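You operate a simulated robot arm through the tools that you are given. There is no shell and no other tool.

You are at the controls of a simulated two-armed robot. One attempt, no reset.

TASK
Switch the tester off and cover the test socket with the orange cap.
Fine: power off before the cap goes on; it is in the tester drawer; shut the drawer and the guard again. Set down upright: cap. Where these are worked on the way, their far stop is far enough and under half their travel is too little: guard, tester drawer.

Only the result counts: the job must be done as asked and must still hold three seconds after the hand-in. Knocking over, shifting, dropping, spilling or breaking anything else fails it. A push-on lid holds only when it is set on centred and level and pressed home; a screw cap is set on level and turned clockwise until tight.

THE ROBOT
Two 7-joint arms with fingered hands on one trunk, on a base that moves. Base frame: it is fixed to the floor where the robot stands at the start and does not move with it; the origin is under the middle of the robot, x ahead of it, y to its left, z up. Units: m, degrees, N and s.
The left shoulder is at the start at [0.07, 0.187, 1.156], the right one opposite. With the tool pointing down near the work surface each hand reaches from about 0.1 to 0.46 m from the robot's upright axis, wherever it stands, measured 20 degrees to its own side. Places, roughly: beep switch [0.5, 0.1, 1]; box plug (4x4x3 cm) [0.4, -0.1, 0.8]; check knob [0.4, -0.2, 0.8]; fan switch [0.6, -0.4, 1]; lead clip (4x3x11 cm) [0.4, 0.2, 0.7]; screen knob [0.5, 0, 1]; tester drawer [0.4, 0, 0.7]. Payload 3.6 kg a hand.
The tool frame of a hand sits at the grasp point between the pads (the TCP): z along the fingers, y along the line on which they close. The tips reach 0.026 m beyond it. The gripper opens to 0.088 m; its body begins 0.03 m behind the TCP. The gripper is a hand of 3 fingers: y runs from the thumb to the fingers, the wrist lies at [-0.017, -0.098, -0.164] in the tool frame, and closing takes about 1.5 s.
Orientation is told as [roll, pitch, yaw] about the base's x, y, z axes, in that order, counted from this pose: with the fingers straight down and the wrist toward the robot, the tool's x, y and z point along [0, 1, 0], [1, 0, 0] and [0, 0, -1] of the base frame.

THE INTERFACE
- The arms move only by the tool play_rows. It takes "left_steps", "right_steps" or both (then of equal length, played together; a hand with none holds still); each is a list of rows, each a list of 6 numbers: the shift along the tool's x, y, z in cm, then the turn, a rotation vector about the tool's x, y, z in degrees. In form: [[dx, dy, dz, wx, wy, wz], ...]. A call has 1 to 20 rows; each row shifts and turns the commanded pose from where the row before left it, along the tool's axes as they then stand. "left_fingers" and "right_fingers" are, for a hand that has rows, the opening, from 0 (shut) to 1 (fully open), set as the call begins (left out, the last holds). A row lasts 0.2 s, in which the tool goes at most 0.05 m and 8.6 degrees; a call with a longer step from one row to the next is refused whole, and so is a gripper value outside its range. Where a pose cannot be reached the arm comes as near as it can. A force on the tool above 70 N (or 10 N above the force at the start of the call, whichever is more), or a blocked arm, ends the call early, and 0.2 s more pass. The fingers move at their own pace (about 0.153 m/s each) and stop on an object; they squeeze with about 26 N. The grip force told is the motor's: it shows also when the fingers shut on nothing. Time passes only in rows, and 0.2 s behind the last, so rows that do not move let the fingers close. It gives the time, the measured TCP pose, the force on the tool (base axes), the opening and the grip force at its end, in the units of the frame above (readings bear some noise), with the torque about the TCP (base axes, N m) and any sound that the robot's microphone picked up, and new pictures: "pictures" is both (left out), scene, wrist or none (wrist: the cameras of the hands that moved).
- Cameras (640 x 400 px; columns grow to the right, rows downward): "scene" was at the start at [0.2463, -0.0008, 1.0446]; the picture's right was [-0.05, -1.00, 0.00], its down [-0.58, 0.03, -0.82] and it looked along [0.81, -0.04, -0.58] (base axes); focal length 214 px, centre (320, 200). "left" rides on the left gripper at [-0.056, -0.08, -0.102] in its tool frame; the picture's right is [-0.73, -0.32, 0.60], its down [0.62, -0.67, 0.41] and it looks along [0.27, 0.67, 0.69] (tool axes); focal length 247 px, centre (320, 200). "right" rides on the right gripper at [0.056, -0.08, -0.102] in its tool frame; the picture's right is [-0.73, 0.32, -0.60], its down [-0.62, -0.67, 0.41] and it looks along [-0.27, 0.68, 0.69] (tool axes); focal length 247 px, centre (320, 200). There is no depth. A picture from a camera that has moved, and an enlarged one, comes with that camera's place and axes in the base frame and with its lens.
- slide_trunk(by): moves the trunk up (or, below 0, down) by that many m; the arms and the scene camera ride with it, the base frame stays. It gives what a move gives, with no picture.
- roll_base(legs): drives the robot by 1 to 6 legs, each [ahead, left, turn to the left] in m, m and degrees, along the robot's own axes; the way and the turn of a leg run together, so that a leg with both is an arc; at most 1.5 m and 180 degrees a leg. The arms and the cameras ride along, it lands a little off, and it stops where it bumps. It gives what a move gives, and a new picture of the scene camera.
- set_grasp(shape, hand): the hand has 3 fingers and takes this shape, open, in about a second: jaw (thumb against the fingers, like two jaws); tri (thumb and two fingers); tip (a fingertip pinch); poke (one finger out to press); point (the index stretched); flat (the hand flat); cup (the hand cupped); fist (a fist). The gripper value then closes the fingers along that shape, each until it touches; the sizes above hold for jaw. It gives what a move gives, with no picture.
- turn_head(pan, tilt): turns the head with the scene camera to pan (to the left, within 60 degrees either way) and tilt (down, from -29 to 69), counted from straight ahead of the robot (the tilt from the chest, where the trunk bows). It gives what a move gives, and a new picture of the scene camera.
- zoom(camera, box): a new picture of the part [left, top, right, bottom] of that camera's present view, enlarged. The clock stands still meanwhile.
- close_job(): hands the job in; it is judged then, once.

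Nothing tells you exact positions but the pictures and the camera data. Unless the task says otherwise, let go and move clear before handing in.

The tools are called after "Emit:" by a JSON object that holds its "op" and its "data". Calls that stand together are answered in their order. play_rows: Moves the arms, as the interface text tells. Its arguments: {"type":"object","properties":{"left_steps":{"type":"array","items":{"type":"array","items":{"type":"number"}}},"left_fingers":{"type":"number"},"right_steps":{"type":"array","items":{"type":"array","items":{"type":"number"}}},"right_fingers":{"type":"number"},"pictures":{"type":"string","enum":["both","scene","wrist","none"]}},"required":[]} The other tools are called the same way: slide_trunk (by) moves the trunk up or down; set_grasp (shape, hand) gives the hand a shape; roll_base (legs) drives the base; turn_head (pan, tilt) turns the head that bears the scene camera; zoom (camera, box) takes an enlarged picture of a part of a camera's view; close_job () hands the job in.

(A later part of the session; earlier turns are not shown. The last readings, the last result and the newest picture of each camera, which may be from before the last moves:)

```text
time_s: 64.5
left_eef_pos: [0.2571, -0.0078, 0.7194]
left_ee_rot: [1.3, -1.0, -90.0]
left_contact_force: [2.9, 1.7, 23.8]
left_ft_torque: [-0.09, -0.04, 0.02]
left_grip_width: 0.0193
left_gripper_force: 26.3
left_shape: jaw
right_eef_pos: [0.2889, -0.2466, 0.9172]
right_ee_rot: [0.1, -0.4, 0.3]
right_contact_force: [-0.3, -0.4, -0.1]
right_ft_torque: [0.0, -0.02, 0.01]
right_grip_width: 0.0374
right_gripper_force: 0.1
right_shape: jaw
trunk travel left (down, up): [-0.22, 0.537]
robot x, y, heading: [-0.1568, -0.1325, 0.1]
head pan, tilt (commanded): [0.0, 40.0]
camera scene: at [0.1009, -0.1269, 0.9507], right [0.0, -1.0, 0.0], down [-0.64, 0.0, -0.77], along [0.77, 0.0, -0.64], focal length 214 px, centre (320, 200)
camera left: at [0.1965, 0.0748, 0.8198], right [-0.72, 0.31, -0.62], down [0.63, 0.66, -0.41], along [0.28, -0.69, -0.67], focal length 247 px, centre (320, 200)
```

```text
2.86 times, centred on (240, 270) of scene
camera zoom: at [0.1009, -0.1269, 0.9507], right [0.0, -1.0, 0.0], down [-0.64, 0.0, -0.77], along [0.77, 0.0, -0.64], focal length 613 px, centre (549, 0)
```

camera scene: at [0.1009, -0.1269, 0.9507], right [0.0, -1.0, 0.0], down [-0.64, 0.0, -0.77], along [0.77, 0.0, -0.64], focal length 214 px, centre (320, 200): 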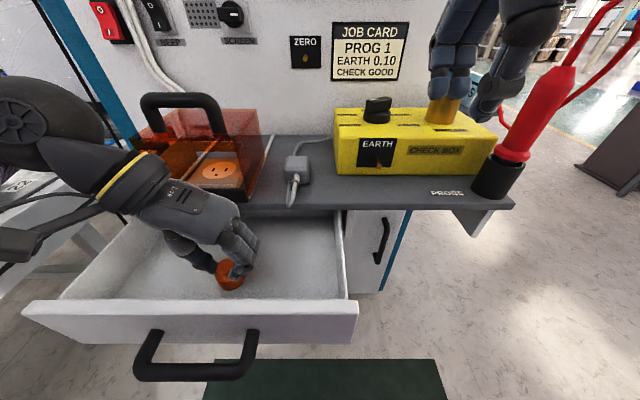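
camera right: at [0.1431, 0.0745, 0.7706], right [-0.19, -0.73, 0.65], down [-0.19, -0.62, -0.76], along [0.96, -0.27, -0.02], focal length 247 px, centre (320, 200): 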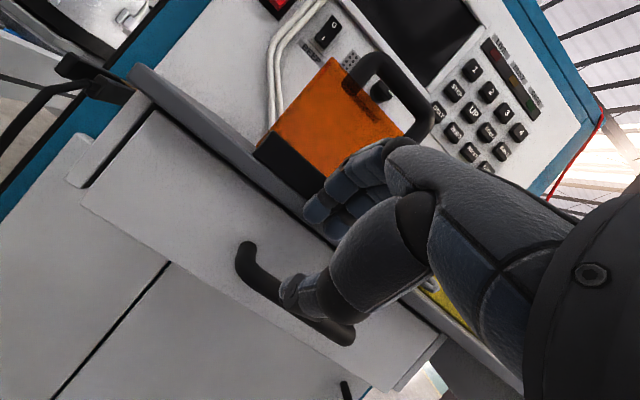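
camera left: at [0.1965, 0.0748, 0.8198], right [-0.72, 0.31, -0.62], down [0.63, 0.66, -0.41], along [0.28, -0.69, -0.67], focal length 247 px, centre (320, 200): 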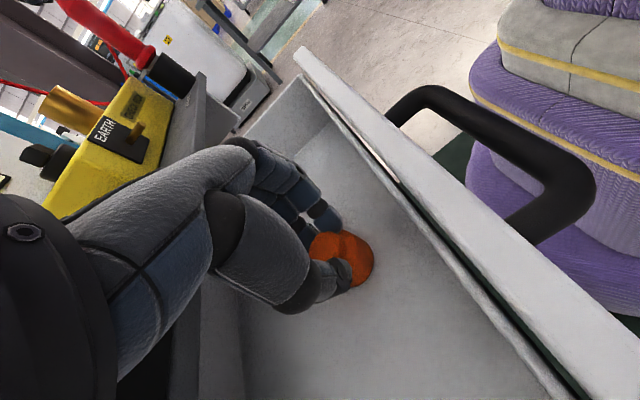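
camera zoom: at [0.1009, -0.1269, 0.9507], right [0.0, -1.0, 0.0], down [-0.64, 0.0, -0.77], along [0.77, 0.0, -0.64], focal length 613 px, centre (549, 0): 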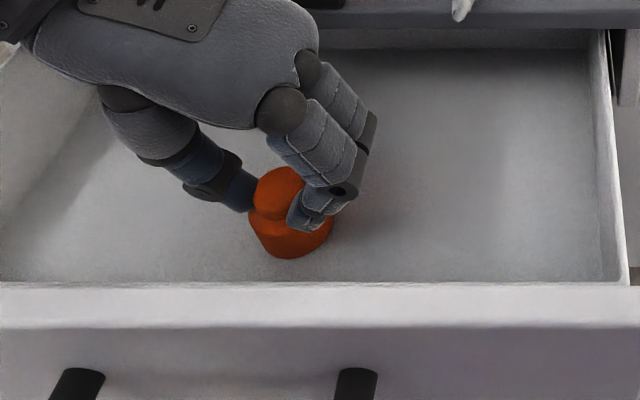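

The fingers are holding the cap's knob, with the tips resting on its shoulder, which is a good grip for placing. I'll lift it straight up.

Emit:
{"op": "play_rows", "data": {"left_steps": [[0, 0, -0.5, 0, 0, 0], [0, 0, -1.5, 0, 0, 0], [0, 0, -2, 0, 0, 0], [0, 0, -2, 0, 0, 0], [0, 0, -2, 0, 0, 0], [0, 0, -2, 0, 0, 0], [0, 0, 0, 0, 0, 0]], "pictures": "both"}}

Emit:
{"op": "zoom", "data": {"camera": "left", "box": [240, 170, 440, 320]}}

Emit:
{"op": "zoom", "data": {"camera": "scene", "box": [160, 160, 320, 280]}}

```text
time_s: 66.1
left_eef_pos: [0.2538, -0.0032, 0.8164]
left_ee_rot: [1.1, -0.9, -89.9]
left_contact_force: [0.3, -0.1, -0.4]
left_ft_torque: [0.02, 0.05, 0.01]
left_grip_width: 0.0181
left_gripper_force: 25.9
left_shape: jaw
right_eef_pos: [0.2912, -0.2464, 0.9163]
right_ee_rot: [-0.1, -0.2, 0.3]
right_contact_force: [-0.5, -0.1, 0.0]
right_ft_torque: [-0.01, -0.03, 0.03]
right_grip_width: 0.0372
right_gripper_force: 0.1
right_shape: jaw
trunk travel left (down, up): [-0.22, 0.537]
robot x, y, heading: [-0.1546, -0.1322, 0.1]
head pan, tilt (commanded): [0.0, 40.0]
camera scene: at [0.1018, -0.1267, 0.9502], right [0.0, -1.0, 0.0], down [-0.64, 0.0, -0.77], along [0.77, 0.0, -0.64], focal length 214 px, centre (320, 200)
camera left: at [0.194, 0.0783, 0.918], right [-0.72, 0.31, -0.62], down [0.63, 0.66, -0.41], along [0.28, -0.69, -0.67], focal length 247 px, centre (320, 200)
```

scene: 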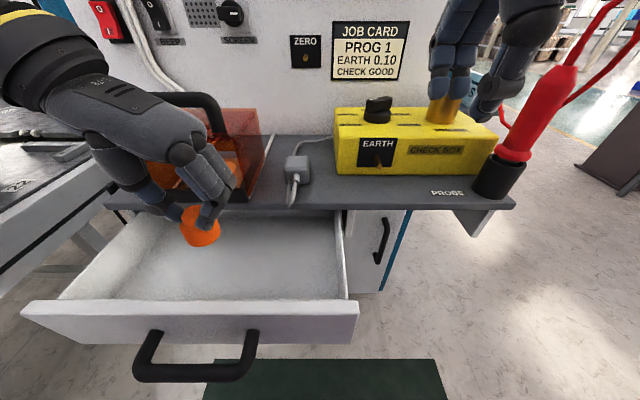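
left: 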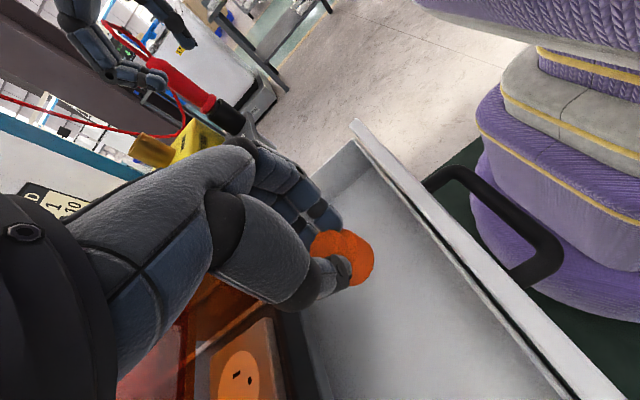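

```text
2.67 times, centred on (340, 245) of left
camera zoom: at [0.194, 0.0783, 0.918], right [-0.72, 0.31, -0.62], down [0.63, 0.66, -0.41], along [0.28, -0.69, -0.67], focal length 659 px, centre (267, 80)
```

zoom: 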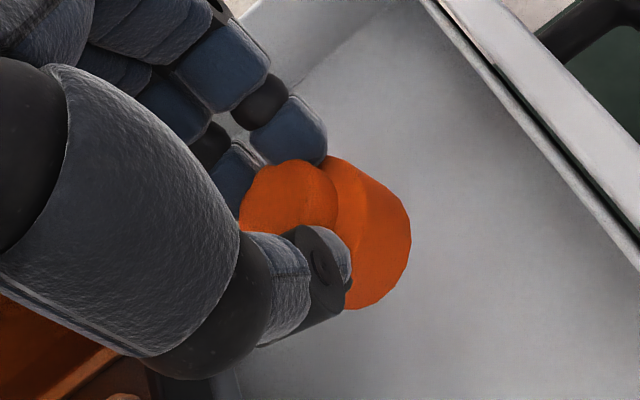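

```text
3.33 times, centred on (240, 220) of scene
camera zoom: at [0.1018, -0.1267, 0.9502], right [0.0, -1.0, 0.0], down [-0.64, 0.0, -0.77], along [0.77, 0.0, -0.64], focal length 715 px, centre (587, 133)
```

zoom: 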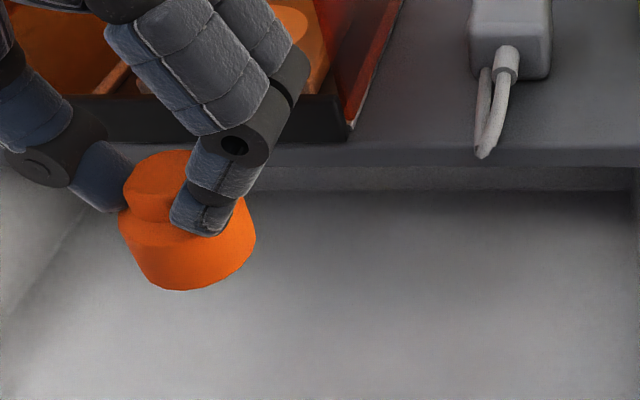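

The cap is held level. Next I'll close the drawer with the right hand: raise the cap a bit, back up, shift slightly left, and shape the right hand to poke so I can push the drawer front.

Emit:
{"op": "play_rows", "data": {"left_steps": [[0, 0, -2, 0, 0, 0], [0, 0, -2, 0, 0, 0]], "pictures": "none"}}

Emit:
{"op": "roll_base", "data": {"legs": [[-0.085, 0.05, 0]]}}

Emit:
{"op": "set_grasp", "data": {"hand": "right", "shape": "poke"}}

```text
time_s: 66.7
left_eef_pos: [0.2526, -0.0039, 0.8596]
left_ee_rot: [1.0, -0.9, -89.9]
left_contact_force: [0.1, -0.3, -0.6]
left_ft_torque: [0.01, -0.02, -0.01]
left_grip_width: 0.0181
left_gripper_force: 25.8
left_shape: jaw
right_eef_pos: [0.29, -0.2463, 0.9165]
right_ee_rot: [-0.1, -0.3, 0.2]
right_contact_force: [-0.7, 0.3, 0.1]
right_ft_torque: [0.04, 0.01, 0.01]
right_grip_width: 0.0373
right_gripper_force: 0.0
right_shape: jaw
trunk travel left (down, up): [-0.22, 0.537]
robot x, y, heading: [-0.1551, -0.1305, -0.0]
head pan, tilt (commanded): [0.0, 40.0]
```

```text
time_s: 67.8
left_eef_pos: [0.1671, 0.0453, 0.8584]
left_ee_rot: [1.1, -0.9, -89.8]
left_contact_force: [0.6, -0.3, -1.4]
left_ft_torque: [-0.03, -0.03, 0.0]
left_grip_width: 0.0182
left_gripper_force: 26.4
left_shape: jaw
right_eef_pos: [0.2045, -0.198, 0.9169]
right_ee_rot: [0.0, -0.3, 0.0]
right_contact_force: [1.1, -0.2, 0.7]
right_ft_torque: [0.02, -0.03, 0.02]
right_grip_width: 0.0376
right_gripper_force: 0.1
right_shape: jaw
trunk travel left (down, up): [-0.22, 0.537]
robot x, y, heading: [-0.238, -0.083, 0.1]
head pan, tilt (commanded): [0.0, 40.0]
camera scene: at [0.0167, -0.0775, 0.9505], right [0.0, -1.0, 0.0], down [-0.64, 0.0, -0.77], along [0.77, 0.0, -0.64], focal length 214 px, centre (320, 200)
```

scene: 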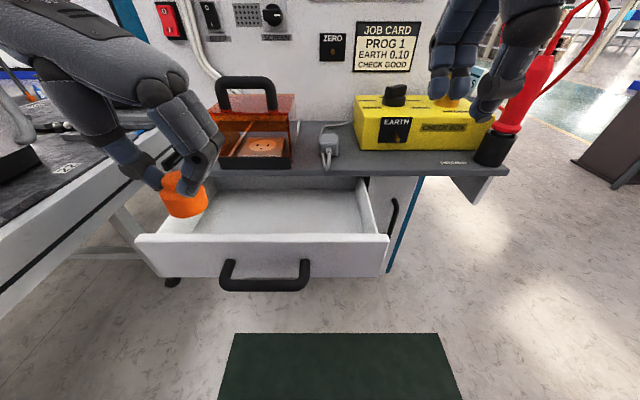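

```text
time_s: 68.8
left_eef_pos: [0.1703, 0.0437, 0.8591]
left_ee_rot: [1.0, -0.8, -89.9]
left_contact_force: [0.0, 0.8, 0.0]
left_ft_torque: [-0.01, -0.03, 0.04]
left_grip_width: 0.0181
left_gripper_force: 25.8
left_shape: jaw
right_eef_pos: [0.2052, -0.2003, 0.917]
right_ee_rot: [0.0, -0.3, 0.2]
right_contact_force: [1.3, 0.5, 0.3]
right_ft_torque: [0.02, 0.01, -0.02]
right_grip_width: 0.0
right_gripper_force: 0.0
right_shape: poke
trunk travel left (down, up): [-0.22, 0.537]
robot x, y, heading: [-0.2388, -0.0834, 0.1]
head pan, tilt (commanded): [0.0, 40.0]
```

Emit:
{"op": "play_rows", "data": {"right_steps": [[0.8, -3.0, 1.0, 0, 0, 0], [0.8, -3.0, 1.0, 0, 0, 0], [0.8, -3.0, 1.0, 0, 0, 0], [0.4, 0, 3.5, 0, 0, 0], [0.4, 0, 3.5, 0, 0, 0], [0.4, 0, 3.5, 0, 0, 0], [0.4, 0, 3.5, 0, 0, 0], [0.4, 0, 3.0, 0, 0, 0]], "pictures": "both"}}

```text
time_s: 70.5
left_eef_pos: [0.1703, 0.0451, 0.858]
left_ee_rot: [1.0, -0.9, -89.8]
left_contact_force: [0.2, 0.7, 0.2]
left_ft_torque: [0.03, 0.01, -0.02]
left_grip_width: 0.0183
left_gripper_force: 25.5
left_shape: jaw
right_eef_pos: [0.137, -0.1371, 0.7122]
right_ee_rot: [0.0, -0.1, 0.4]
right_contact_force: [-0.9, 0.0, -0.2]
right_ft_torque: [-0.01, -0.03, 0.01]
right_grip_width: 0.0
right_gripper_force: 0.1
right_shape: poke
right hand out of reach, approached as far as the arm can: row 2, 3
trunk travel left (down, up): [-0.22, 0.537]
robot x, y, heading: [-0.2413, -0.085, -0.3]
head pan, tilt (commanded): [0.0, 40.0]
camera scene: at [0.0175, -0.078, 0.9498], right [0.0, -1.0, 0.0], down [-0.65, 0.0, -0.76], along [0.76, 0.0, -0.65], focal length 214 px, centre (320, 200)
camera right: at [0.0552, -0.0811, 0.8146], right [0.32, -0.73, 0.6], down [-0.66, -0.63, -0.41], along [0.68, -0.26, -0.68], focal length 247 px, centre (320, 200)
```

scene: 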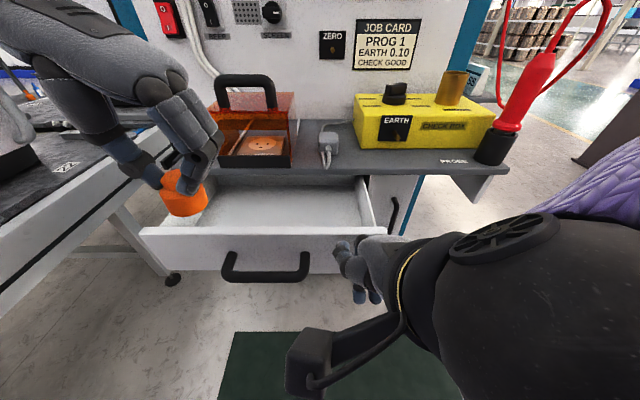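
right: 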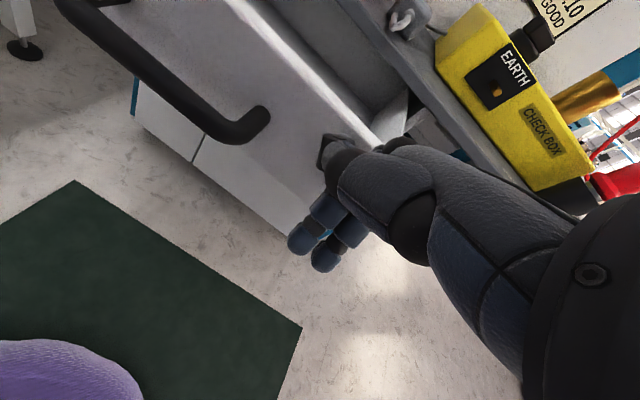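

The fingertip is just in front of the drawer panel near its right end. I'll lower it a bit and raise the cap hand well clear, then push the drawer in.

Emit:
{"op": "play_rows", "data": {"right_steps": [[0.3, -0.5, 1.3, 0, 0, 0], [0.3, 0, 1.2, 0, 0, 0], [0, 0, 0, 0, 0, 0], [0, 0, 0, 0, 0, 0]], "left_steps": [[0, 0, -2.5, 0, 0, 0], [0, 0, -2.5, 0, 0, 0], [0, 0, -2.5, 0, 0, 0], [0, 0, -1.5, 0, 0, 0]], "pictures": "both"}}

```text
time_s: 71.5
left_eef_pos: [0.1655, 0.0472, 0.9482]
left_ee_rot: [1.0, -0.9, -89.9]
left_contact_force: [-0.4, 0.2, -0.5]
left_ft_torque: [0.0, 0.01, 0.03]
left_grip_width: 0.0185
left_gripper_force: 25.8
left_shape: jaw
right_eef_pos: [0.1306, -0.1319, 0.6886]
right_ee_rot: [0.0, -0.3, 0.1]
right_contact_force: [0.1, -0.6, -0.6]
right_ft_torque: [-0.02, -0.01, 0.0]
right_grip_width: 0.0
right_gripper_force: 0.1
right_shape: poke
trunk travel left (down, up): [-0.22, 0.537]
robot x, y, heading: [-0.2381, -0.0813, 0.1]
head pan, tilt (commanded): [0.0, 40.0]
camera scene: at [0.0175, -0.078, 0.9502], right [0.0, -1.0, 0.0], down [-0.64, 0.0, -0.77], along [0.77, 0.0, -0.64], focal length 214 px, centre (320, 200)
camera right: at [0.0498, -0.0747, 0.7913], right [0.32, -0.73, 0.6], down [-0.66, -0.63, -0.41], along [0.68, -0.26, -0.68], focal length 247 px, centre (320, 200)
camera left: at [0.1067, 0.1289, 1.0483], right [-0.72, 0.31, -0.62], down [0.63, 0.66, -0.41], along [0.28, -0.69, -0.67], focal length 247 px, centre (320, 200)
```

scene: 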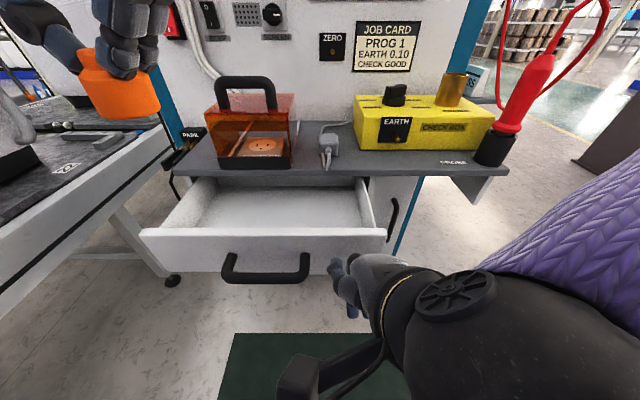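
right: 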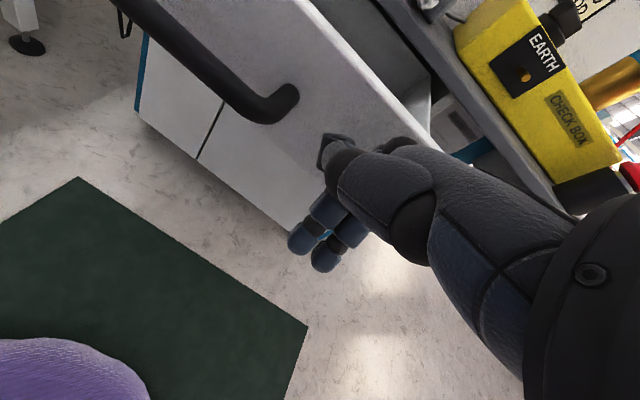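
left: 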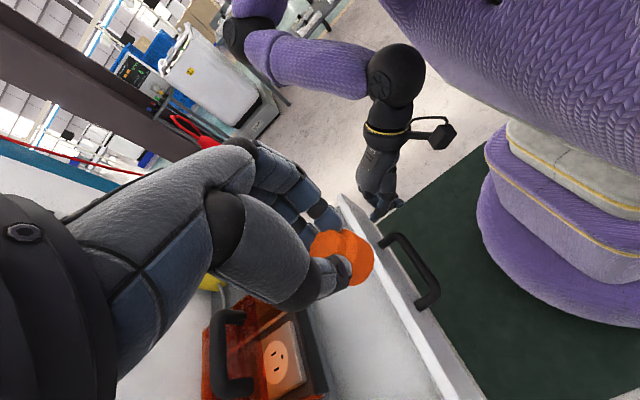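

Emit:
{"op": "play_rows", "data": {"right_steps": [[0, 1.5, 0, 0, 0, 0], [0, 1.5, 0, 0, 0, 0], [0, 1.5, 0, 0, 0, 0], [0, 1.5, 0, 0, 0, 0], [0, 1.5, 0, 0, 0, 0], [0, 1.5, 0, 0, 0, 0]], "pictures": "both"}}

```text
time_s: 73.0
left_eef_pos: [0.1667, 0.0469, 0.9476]
left_ee_rot: [0.9, -0.9, -89.9]
left_contact_force: [0.3, -0.1, -1.3]
left_ft_torque: [0.0, 0.01, 0.01]
left_grip_width: 0.0182
left_gripper_force: 26.0
left_shape: jaw
right_eef_pos: [0.2216, -0.1334, 0.6891]
right_ee_rot: [0.0, -0.3, 0.3]
right_contact_force: [-0.4, -0.4, 0.1]
right_ft_torque: [0.01, -0.02, -0.02]
right_grip_width: 0.0004
right_gripper_force: 0.1
right_shape: poke
trunk travel left (down, up): [-0.22, 0.537]
robot x, y, heading: [-0.2398, -0.083, 0.3]
head pan, tilt (commanded): [0.0, 40.0]
camera scene: at [0.0176, -0.0779, 0.9502], right [0.0, -1.0, 0.0], down [-0.64, 0.0, -0.77], along [0.77, 0.0, -0.64], focal length 214 px, centre (320, 200)
camera right: at [0.1401, -0.0759, 0.7912], right [0.32, -0.73, 0.6], down [-0.66, -0.63, -0.41], along [0.68, -0.26, -0.68], focal length 247 px, centre (320, 200)
```

scene: 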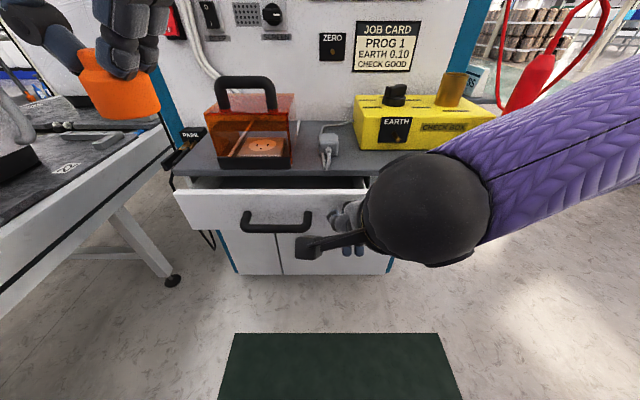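
right: 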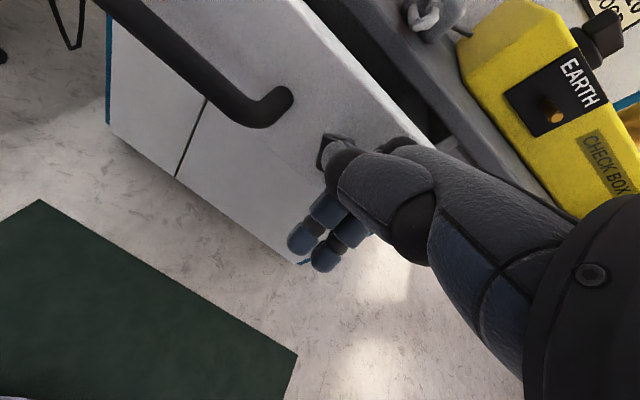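

Going well. To stay clear of the plug's cable at the shelf edge, I'll move the push point 3 cm to the right and slightly lower before the last stretch.

Emit:
{"op": "play_rows", "data": {"right_steps": [[0, -1.0, 0.4, 0, 0, 0], [-1.6, 0, 0.4, 0, 0, 0], [-1.6, 0, 0, 0, 0, 0], [0, 1.5, 0, 0, 0, 0], [0, 1.5, 0, 0, 0, 0], [0, 1.5, 0, 0, 0, 0], [0, 1.0, 0, 0, 0, 0]], "pictures": "both"}}

Emit:
{"op": "zoom", "data": {"camera": "scene", "box": [160, 130, 400, 260]}}

```text
time_s: 74.5
left_eef_pos: [0.1656, 0.0463, 0.9477]
left_ee_rot: [1.0, -1.0, -89.9]
left_contact_force: [-0.7, 0.0, -0.8]
left_ft_torque: [-0.03, 0.0, 0.02]
left_grip_width: 0.0187
left_gripper_force: 25.8
left_shape: jaw
right_eef_pos: [0.2669, -0.1634, 0.6809]
right_ee_rot: [0.1, -0.3, 0.3]
right_contact_force: [0.6, 0.4, -0.7]
right_ft_torque: [-0.02, -0.04, 0.02]
right_grip_width: 0.0002
right_gripper_force: 0.1
right_shape: poke
trunk travel left (down, up): [-0.22, 0.537]
robot x, y, heading: [-0.2382, -0.0805, 0.1]
head pan, tilt (commanded): [0.0, 40.0]
camera scene: at [0.0176, -0.0779, 0.9502], right [0.0, -1.0, 0.0], down [-0.64, 0.0, -0.77], along [0.77, 0.0, -0.64], focal length 214 px, centre (320, 200)
camera right: at [0.1846, -0.1082, 0.7838], right [0.32, -0.73, 0.6], down [-0.66, -0.63, -0.42], along [0.68, -0.26, -0.68], focal length 247 px, centre (320, 200)
```

scene: 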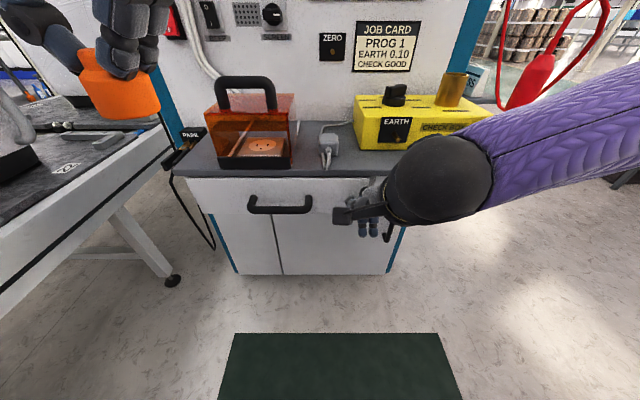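
right: 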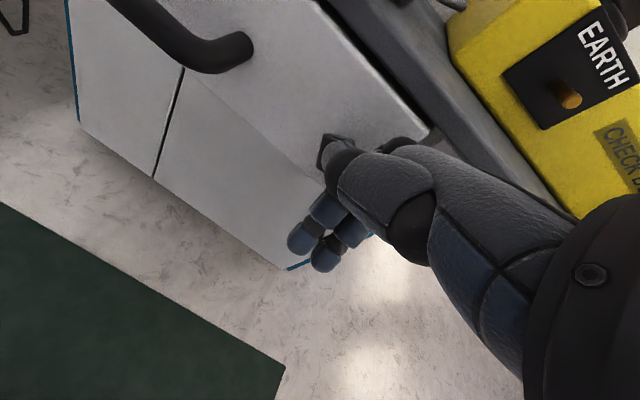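

```text
2.67 times, centred on (280, 195) of scene
camera zoom: at [0.0176, -0.0779, 0.9502], right [0.0, -1.0, 0.0], down [-0.64, 0.0, -0.77], along [0.77, 0.0, -0.64], focal length 572 px, centre (427, 213)
```

zoom: 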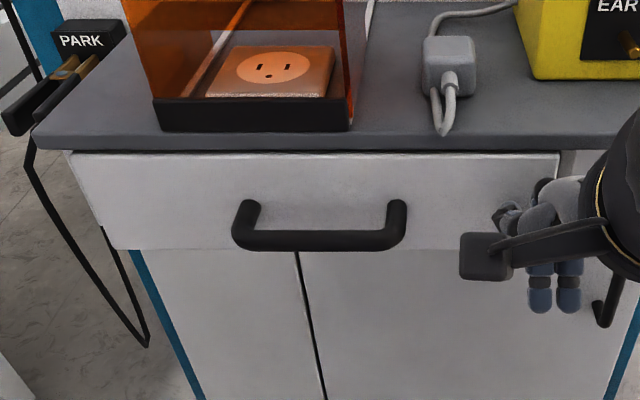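

Nearly closed. I'll shift the fingertip 1.5 cm left and up a little to stay clear of the cupboard's vertical handle, then push home.

Emit:
{"op": "play_rows", "data": {"right_steps": [[0.8, -0.6, -0.7, 0, 0, 0], [0.8, 0, 0, 0, 0, 0], [0, 1.0, 0, 0, 0, 0], [0, 1.0, 0, 0, 0, 0], [0, 0.8, 0, 0, 0, 0], [0, 0.6, 0, 0, 0, 0]], "pictures": "both"}}

Emit:
{"op": "zoom", "data": {"camera": "scene", "box": [160, 130, 400, 260]}}

```text
time_s: 76.0
left_eef_pos: [0.1637, 0.0463, 0.9498]
left_ee_rot: [1.2, -0.9, -90.0]
left_contact_force: [-0.1, -0.3, 0.7]
left_ft_torque: [0.01, 0.0, 0.0]
left_grip_width: 0.0183
left_gripper_force: 26.0
left_shape: jaw
right_eef_pos: [0.2868, -0.1464, 0.686]
right_ee_rot: [-0.1, 0.4, 0.7]
right_contact_force: [-37.0, -4.5, -3.4]
right_ft_torque: [0.25, -1.43, 0.33]
right_grip_width: 0.0
right_gripper_force: 0.0
right_shape: poke
trunk travel left (down, up): [-0.22, 0.537]
robot x, y, heading: [-0.2442, -0.0831, 0.1]
head pan, tilt (commanded): [0.0, 40.0]
camera scene: at [0.0151, -0.0784, 0.9507], right [0.0, -1.0, 0.0], down [-0.64, 0.0, -0.77], along [0.77, 0.0, -0.64], focal length 214 px, centre (320, 200)
camera right: at [0.2061, -0.091, 0.7897], right [0.33, -0.73, 0.6], down [-0.66, -0.63, -0.41], along [0.67, -0.26, -0.69], focal length 247 px, centre (320, 200)
```

scene: 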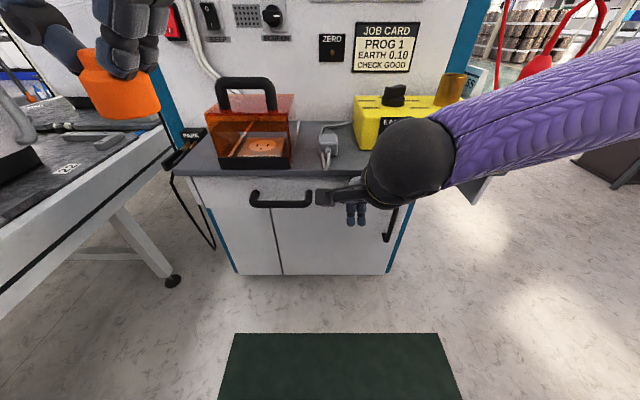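
right: 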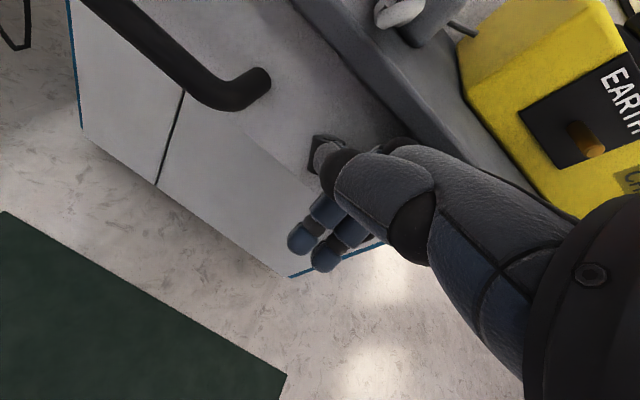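

```text
2.67 times, centred on (280, 195) of scene
camera zoom: at [0.0151, -0.0784, 0.9507], right [0.0, -1.0, 0.0], down [-0.64, 0.0, -0.77], along [0.77, 0.0, -0.64], focal length 572 px, centre (427, 213)
```

zoom: 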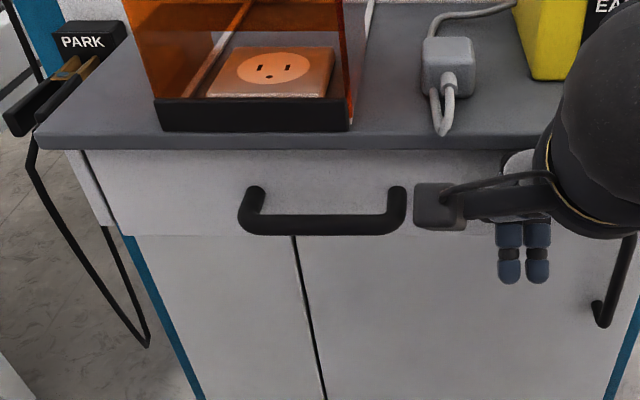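

The push met 37 N and the handle is back at x≈0.298, so the drawer is shut. I'll pull the right hand back and up.

Emit:
{"op": "play_rows", "data": {"right_steps": [[0, -1.5, 0, 0, 0, 0], [-0.5, -2.5, 0, 0, 0, 0], [-0.5, -2.5, 0, 0, 0, 0], [-1, 0, -3.5, 0, 0, 0], [-1, 0, -3.5, 0, 0, 0], [-1, 0.5, -3.5, 0, 0, 0], [-1, 0.5, -3.5, 0, 0, 0], [-1, 0.5, -3.5, 0, 0, 0], [-1, 0.5, -3.5, 0, 0, 0]], "pictures": "scene"}}

Emit:
{"op": "zoom", "data": {"camera": "scene", "box": [160, 130, 400, 260]}}

```text
time_s: 78.0
left_eef_pos: [0.1663, 0.0464, 0.9496]
left_ee_rot: [1.0, -0.8, -89.9]
left_contact_force: [-0.4, -0.2, 0.2]
left_ft_torque: [-0.01, 0.03, -0.05]
left_grip_width: 0.0183
left_gripper_force: 26.3
left_shape: jaw
right_eef_pos: [0.2472, -0.2197, 0.898]
right_ee_rot: [0.0, -0.3, 0.3]
right_contact_force: [-0.5, -0.8, 0.6]
right_ft_torque: [-0.01, 0.01, -0.02]
right_grip_width: 0.0
right_gripper_force: 0.1
right_shape: poke
trunk travel left (down, up): [-0.22, 0.537]
robot x, y, heading: [-0.2403, -0.0805, 0.1]
head pan, tilt (commanded): [0.0, 40.0]
camera scene: at [0.0173, -0.0779, 0.9503], right [0.0, -1.0, 0.0], down [-0.64, 0.0, -0.77], along [0.77, 0.0, -0.64], focal length 214 px, centre (320, 200)
```

scene: 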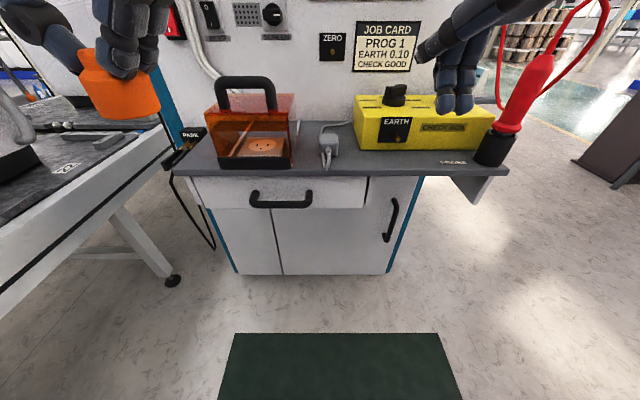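

```text
2.67 times, centred on (280, 195) of scene
camera zoom: at [0.0173, -0.0779, 0.9503], right [0.0, -1.0, 0.0], down [-0.64, 0.0, -0.77], along [0.77, 0.0, -0.64], focal length 572 px, centre (427, 213)
```

zoom: 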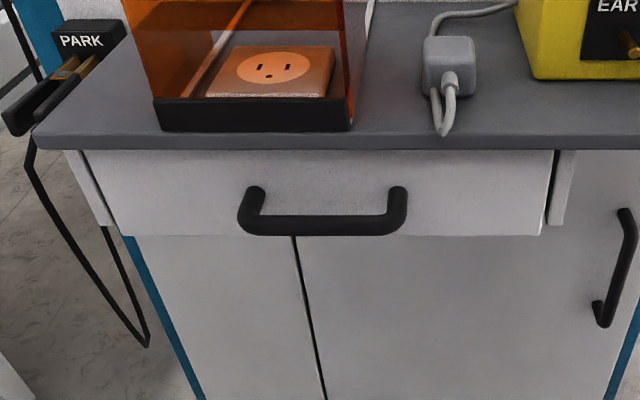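

The drawer is shut and the cap is safe. Next is the guard: its handle bar is at about [0.35, 0.027, 0.886]. I'll raise both hands and move the cap hand out to the left, then drive forward so the right finger can push the handle back.

Emit:
{"op": "play_rows", "data": {"right_steps": [[0, 0, -3, 0, 0, 0], [0, 0, -3, 0, 0, 0], [0, 0, -3, 0, 0, 0]], "left_steps": [[0, -1.5, 0, 0, 0, 0], [0, -1.5, 0, 0, 0, 0], [0, -1.5, 0, 0, 0, 0]], "pictures": "none"}}

Emit:
{"op": "roll_base", "data": {"legs": [[0.15, 0.08, 0]]}}

```text
time_s: 78.8
left_eef_pos: [0.1675, 0.0918, 0.9478]
left_ee_rot: [1.0, -1.0, -90.0]
left_contact_force: [-0.6, -0.2, -0.4]
left_ft_torque: [0.01, 0.01, -0.01]
left_grip_width: 0.018
left_gripper_force: 26.2
left_shape: jaw
right_eef_pos: [0.2471, -0.217, 0.9882]
right_ee_rot: [0.0, -0.2, 0.3]
right_contact_force: [-0.3, -0.8, 1.0]
right_ft_torque: [-0.03, -0.03, 0.01]
right_grip_width: 0.0003
right_gripper_force: 0.0
right_shape: poke
trunk travel left (down, up): [-0.22, 0.537]
robot x, y, heading: [-0.2397, -0.0813, -0.1]
head pan, tilt (commanded): [0.0, 40.0]
```

```text
time_s: 80.2
left_eef_pos: [0.3181, 0.1706, 0.9479]
left_ee_rot: [1.1, -1.0, -89.9]
left_contact_force: [0.3, -0.4, 0.4]
left_ft_torque: [-0.02, 0.05, 0.0]
left_grip_width: 0.0179
left_gripper_force: 26.4
left_shape: jaw
right_eef_pos: [0.3986, -0.1372, 0.9879]
right_ee_rot: [-0.1, -0.2, 0.2]
right_contact_force: [0.0, 1.1, -0.3]
right_ft_torque: [-0.01, 0.0, 0.0]
right_grip_width: 0.0001
right_gripper_force: 0.1
right_shape: poke
trunk travel left (down, up): [-0.22, 0.537]
robot x, y, heading: [-0.0898, -0.0027, 0.2]
head pan, tilt (commanded): [0.0, 40.0]
camera scene: at [0.1687, 0.0016, 0.95], right [0.0, -1.0, 0.0], down [-0.64, 0.0, -0.77], along [0.77, 0.0, -0.64], focal length 214 px, centre (320, 200)
```

scene: 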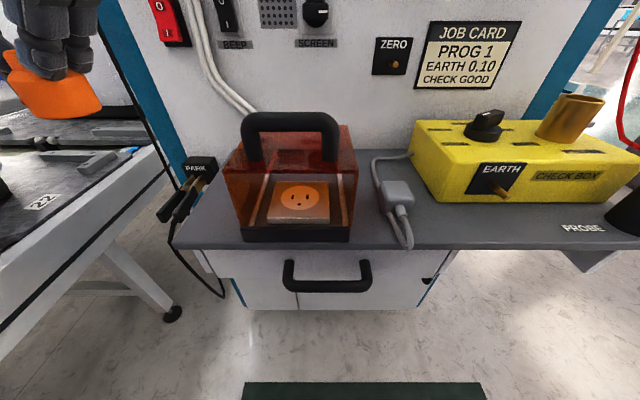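

Emit:
{"op": "zoom", "data": {"camera": "scene", "box": [210, 95, 390, 255]}}

Emit:
{"op": "zoom", "data": {"camera": "right", "box": [0, 0, 640, 400]}}

Emit:
{"op": "zoom", "data": {"camera": "left", "box": [0, 0, 640, 400]}}

```text
2.50 times, centred on (300, 175) of scene
camera zoom: at [0.1687, 0.0016, 0.95], right [0.0, -1.0, 0.0], down [-0.64, 0.0, -0.77], along [0.77, 0.0, -0.64], focal length 536 px, centre (370, 262)
```

zoom: 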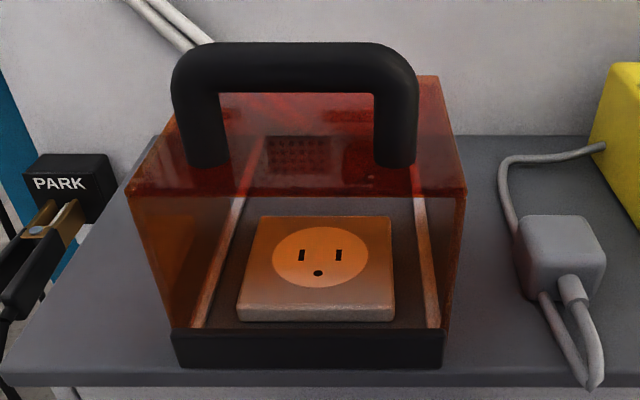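

```text
1.00 times, centred on (320, 200) of right (not enlarged: the box is as wide or as high as the picture)
camera zoom: at [0.3174, -0.0813, 1.0905], right [0.32, -0.73, 0.6], down [-0.66, -0.63, -0.41], along [0.68, -0.26, -0.68], focal length 247 px, centre (320, 200)
```

zoom: 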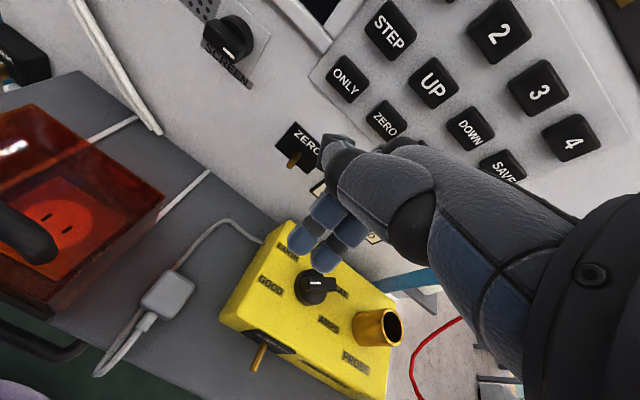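

```text
1.00 times, centred on (320, 200) of left (not enlarged: the box is as wide or as high as the picture)
camera zoom: at [0.26, 0.2527, 1.0471], right [-0.72, 0.31, -0.62], down [0.63, 0.66, -0.41], along [0.28, -0.69, -0.67], focal length 247 px, centre (320, 200)
```

zoom: 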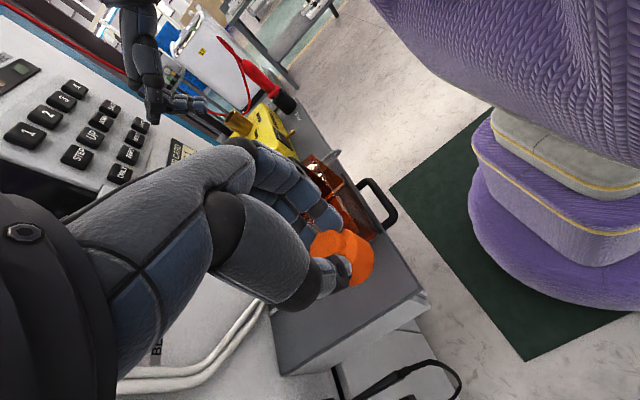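

The handle bar is confirmed at [0.348, 0.027, 0.886]. I'll back up 5 cm for arm room and bring the right fingertip just in front of the bar.

Emit:
{"op": "roll_base", "data": {"legs": [[-0.05, 0, 0]]}}

Emit:
{"op": "play_rows", "data": {"right_steps": [[2.5, -1.3, 0, 0, 0, 0], [2.5, -1.3, 0, 0, 0, 0], [2.5, -1.3, 0, 0, 0, 0], [2.5, -1.3, 0, 0, 0, 0], [2.4, -1.3, 0, 0, 0, 0], [0, 0, 2.5, 0, 0, 0], [0, 0, 2.5, 0, 0, 0], [0, 0, 2.5, 0, 0, 0]], "pictures": "both"}}

```text
time_s: 81.1
left_eef_pos: [0.2678, 0.1699, 0.9484]
left_ee_rot: [1.1, -1.0, -90.0]
left_contact_force: [-0.5, -0.3, -0.4]
left_ft_torque: [0.01, 0.0, -0.02]
left_grip_width: 0.0183
left_gripper_force: 26.0
left_shape: jaw
right_eef_pos: [0.3466, -0.1369, 0.9877]
right_ee_rot: [0.1, -0.3, 0.3]
right_contact_force: [0.0, 0.3, -0.7]
right_ft_torque: [-0.01, -0.05, 0.02]
right_grip_width: 0.0
right_gripper_force: 0.0
right_shape: poke
trunk travel left (down, up): [-0.22, 0.537]
robot x, y, heading: [-0.1428, -0.0036, 0.1]
head pan, tilt (commanded): [0.0, 40.0]
camera scene: at [0.1164, 0.001, 0.9506], right [0.0, -1.0, 0.0], down [-0.64, 0.0, -0.77], along [0.77, 0.0, -0.64], focal length 214 px, centre (320, 200)
```

scene: 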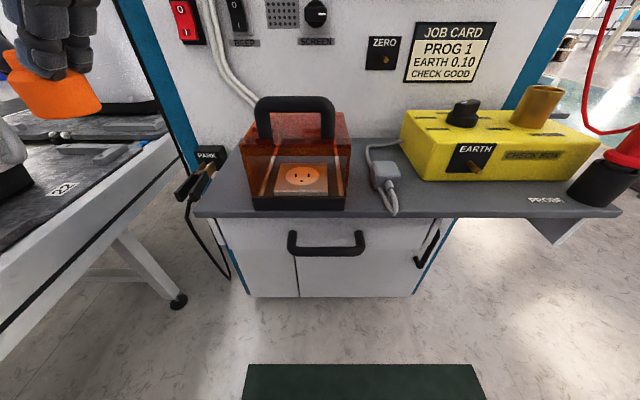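

```text
time_s: 82.9
left_eef_pos: [0.268, 0.1694, 0.9478]
left_ee_rot: [1.0, -0.8, -89.9]
left_contact_force: [0.7, 0.4, 0.0]
left_ft_torque: [0.01, 0.03, -0.04]
left_grip_width: 0.0184
left_gripper_force: 26.1
left_shape: jaw
right_eef_pos: [0.282, -0.0145, 0.9132]
right_ee_rot: [0.2, -0.3, 0.2]
right_contact_force: [0.2, -0.3, -0.4]
right_ft_torque: [0.01, -0.02, 0.04]
right_grip_width: 0.0
right_gripper_force: 0.0
right_shape: poke
trunk travel left (down, up): [-0.22, 0.537]
robot x, y, heading: [-0.1423, 0.0012, 0.1]
head pan, tilt (commanded): [0.0, 40.0]
camera scene: at [0.1174, 0.0011, 0.9502], right [0.0, -1.0, 0.0], down [-0.64, 0.0, -0.77], along [0.77, 0.0, -0.64], focal length 214 px, centre (320, 200)
camera right: at [0.1999, 0.0416, 1.0153], right [0.32, -0.73, 0.6], down [-0.66, -0.63, -0.42], along [0.68, -0.26, -0.68], focal length 247 px, centre (320, 200)
```

scene: 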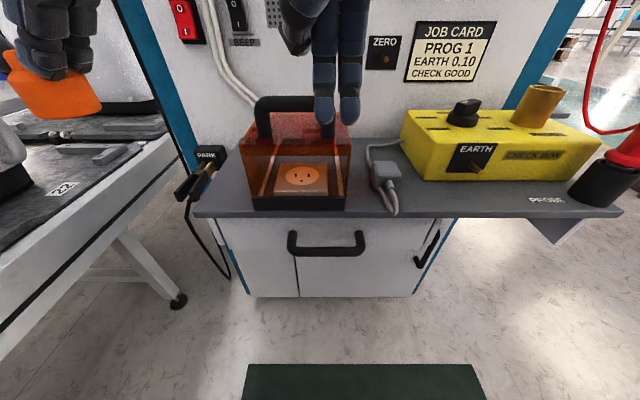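
right: 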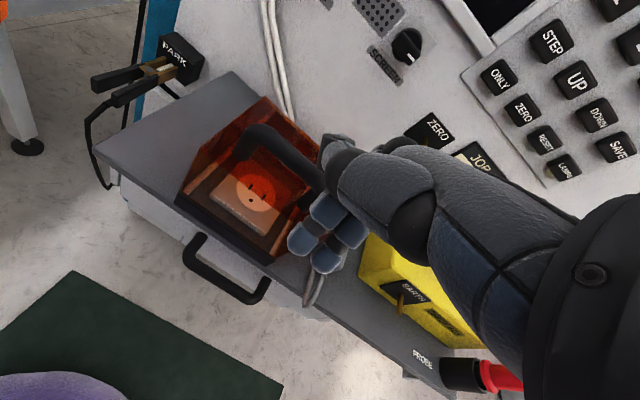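

Emit:
{"op": "play_rows", "data": {"right_steps": [[0, 0, 1.5, 0, 0, 0], [0, 0, 1.5, 0, 0, 0], [0, 0, 1.4, 0, 0, 0], [0, 0, 0, 0, 0, 0]], "pictures": "both"}}

Emit:
{"op": "zoom", "data": {"camera": "scene", "box": [220, 60, 400, 220]}}

Emit:
{"op": "zoom", "data": {"camera": "right", "box": [180, 80, 420, 280]}}

```text
time_s: 83.9
left_eef_pos: [0.2677, 0.17, 0.9477]
left_ee_rot: [1.0, -0.9, -90.0]
left_contact_force: [-0.1, 0.3, 0.3]
left_ft_torque: [0.02, -0.02, 0.03]
left_grip_width: 0.0183
left_gripper_force: 25.8
left_shape: jaw
right_eef_pos: [0.2816, -0.0127, 0.8675]
right_ee_rot: [0.2, -0.4, 0.3]
right_contact_force: [-0.8, 0.8, -0.3]
right_ft_torque: [0.03, 0.02, 0.0]
right_grip_width: 0.0002
right_gripper_force: 0.1
right_shape: poke
trunk travel left (down, up): [-0.22, 0.537]
robot x, y, heading: [-0.1386, -0.0029, -0.1]
head pan, tilt (commanded): [0.0, 40.0]
camera scene: at [0.1173, 0.0011, 0.9503], right [0.0, -1.0, 0.0], down [-0.64, 0.0, -0.77], along [0.77, 0.0, -0.64], focal length 214 px, centre (320, 200)
camera right: at [0.2002, 0.0428, 0.9717], right [0.32, -0.73, 0.6], down [-0.66, -0.63, -0.41], along [0.68, -0.26, -0.68], focal length 247 px, centre (320, 200)
```

scene: 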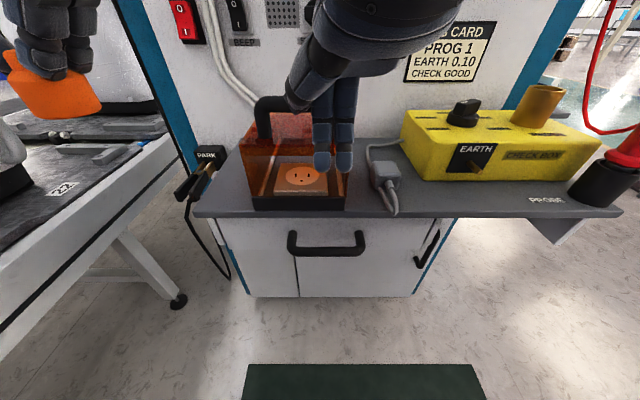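
right: 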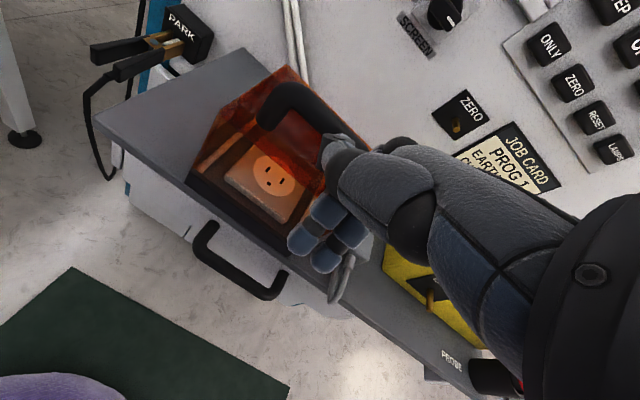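

```text
2.50 times, centred on (310, 140) of scene
camera zoom: at [0.1173, 0.0011, 0.9503], right [0.0, -1.0, 0.0], down [-0.64, 0.0, -0.77], along [0.77, 0.0, -0.64], focal length 536 px, centre (345, 350)
```

zoom: 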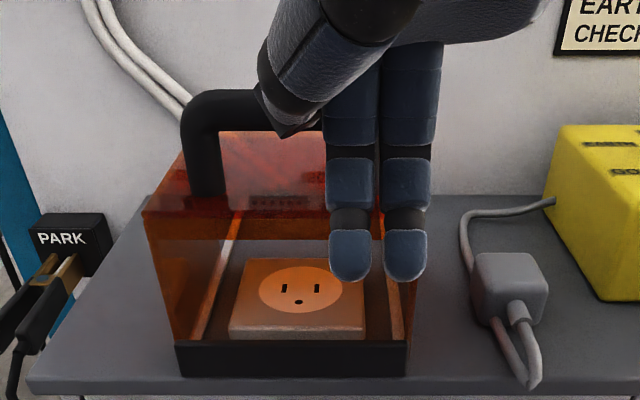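

```text
2.00 times, centred on (300, 180) of right
camera zoom: at [0.2002, 0.0428, 0.9717], right [0.32, -0.73, 0.6], down [-0.66, -0.63, -0.41], along [0.68, -0.26, -0.68], focal length 494 px, centre (360, 240)
```

zoom: 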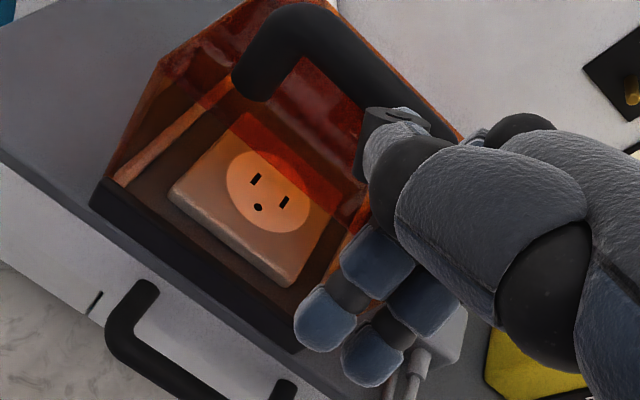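

The tip is just ahead of the bar. I'll push it gently back and see whether the guard slides.

Emit:
{"op": "play_rows", "data": {"right_steps": [[0, 1, 0, 0, 0, 0], [0, 1, 0, 0, 0, 0], [0, 1, 0, 0, 0, 0], [0, 1, 0, 0, 0, 0]], "pictures": "both"}}

Emit:
{"op": "zoom", "data": {"camera": "scene", "box": [220, 60, 400, 220]}}

```text
time_s: 84.9
left_eef_pos: [0.2672, 0.1691, 0.9483]
left_ee_rot: [1.0, -1.0, -90.0]
left_contact_force: [-0.4, -0.2, -0.2]
left_ft_torque: [0.02, 0.0, 0.0]
left_grip_width: 0.0183
left_gripper_force: 26.7
left_shape: jaw
right_eef_pos: [0.3224, -0.0146, 0.8678]
right_ee_rot: [0.0, -0.4, 0.1]
right_contact_force: [-1.1, -0.1, 1.0]
right_ft_torque: [0.01, -0.05, 0.06]
right_grip_width: 0.0
right_gripper_force: 0.0
right_shape: poke
trunk travel left (down, up): [-0.22, 0.537]
robot x, y, heading: [-0.1439, -0.0036, 0.2]
head pan, tilt (commanded): [0.0, 40.0]
camera scene: at [0.1172, 0.0011, 0.9502], right [0.0, -1.0, 0.0], down [-0.64, 0.0, -0.77], along [0.77, 0.0, -0.64], focal length 214 px, centre (320, 200)
camera right: at [0.2413, 0.0417, 0.9712], right [0.32, -0.73, 0.6], down [-0.66, -0.63, -0.41], along [0.68, -0.26, -0.68], focal length 247 px, centre (320, 200)
```

scene: 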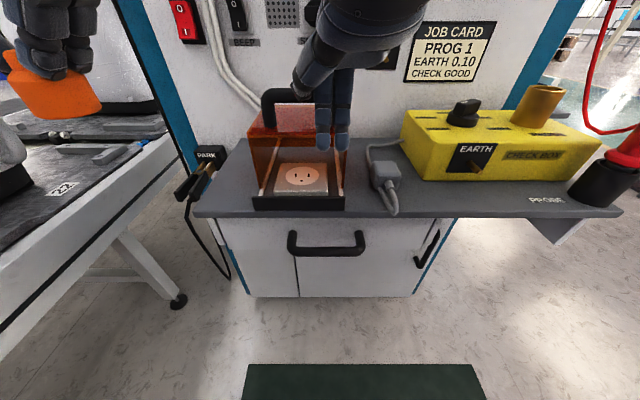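
right: 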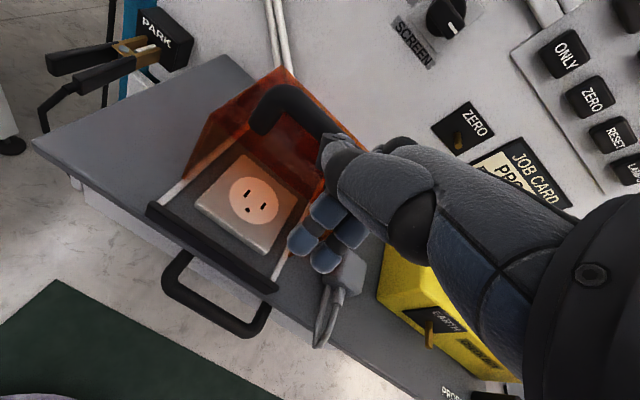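

```text
2.50 times, centred on (310, 140) of scene
camera zoom: at [0.1172, 0.0011, 0.9502], right [0.0, -1.0, 0.0], down [-0.64, 0.0, -0.77], along [0.77, 0.0, -0.64], focal length 536 px, centre (345, 350)
```

zoom: 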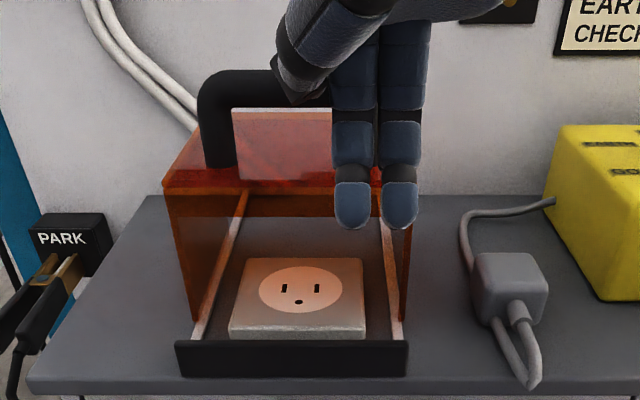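

The guard slides back freely and the black sill stays fixed. I'll keep pushing towards its far stop.

Emit:
{"op": "play_rows", "data": {"right_steps": [[0, 1, 0, 0, 0, 0], [0, 1, 0, 0, 0, 0], [0, 1, 0, 0, 0, 0], [0, 1, 0, 0, 0, 0], [0, 1, 0, 0, 0, 0]], "pictures": "both"}}

Emit:
{"op": "zoom", "data": {"camera": "scene", "box": [220, 60, 400, 220]}}

```text
time_s: 86.1
left_eef_pos: [0.2675, 0.1698, 0.9481]
left_ee_rot: [1.0, -0.9, -90.0]
left_contact_force: [0.4, -0.8, -0.6]
left_ft_torque: [-0.01, 0.0, 0.01]
left_grip_width: 0.018
left_gripper_force: 25.8
left_shape: jaw
right_eef_pos: [0.3724, -0.0131, 0.8701]
right_ee_rot: [0.0, -0.2, 0.2]
right_contact_force: [-0.2, -0.2, 1.6]
right_ft_torque: [0.01, -0.01, 0.04]
right_grip_width: 0.0
right_gripper_force: 0.3
right_shape: poke
trunk travel left (down, up): [-0.22, 0.537]
robot x, y, heading: [-0.1427, -0.0045, 0.0]
head pan, tilt (commanded): [0.0, 40.0]
camera scene: at [0.1173, 0.0011, 0.9502], right [0.0, -1.0, 0.0], down [-0.64, 0.0, -0.77], along [0.77, 0.0, -0.64], focal length 214 px, centre (320, 200)
camera right: at [0.2907, 0.0423, 0.9723], right [0.32, -0.73, 0.6], down [-0.66, -0.63, -0.41], along [0.68, -0.26, -0.68], focal length 247 px, centre (320, 200)
```

scene: 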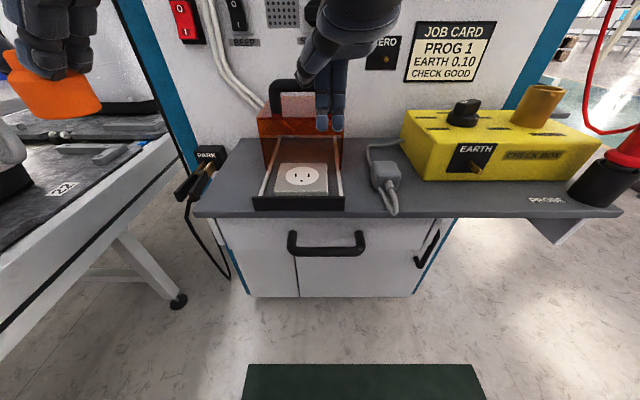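
right: 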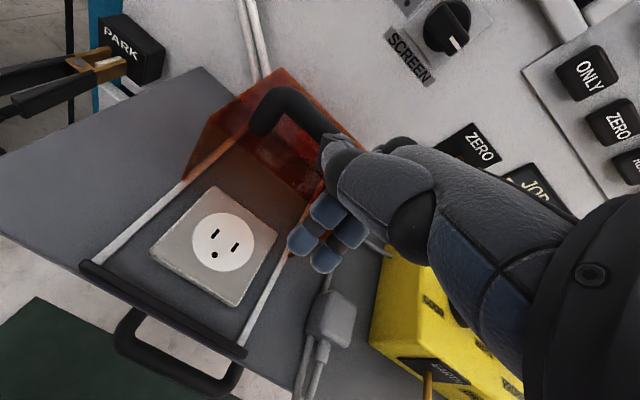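

```text
2.50 times, centred on (310, 140) of scene
camera zoom: at [0.1173, 0.0011, 0.9502], right [0.0, -1.0, 0.0], down [-0.64, 0.0, -0.77], along [0.77, 0.0, -0.64], focal length 536 px, centre (345, 350)
```

zoom: 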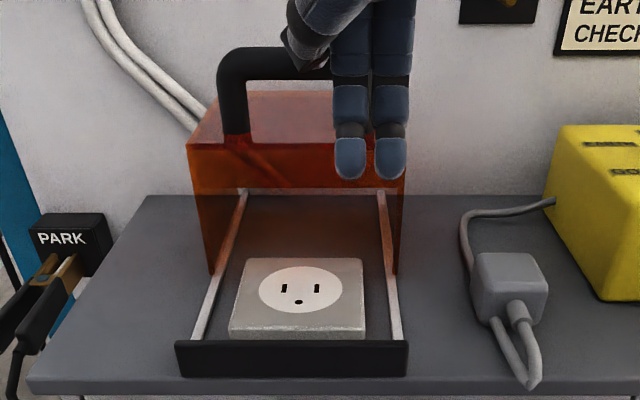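

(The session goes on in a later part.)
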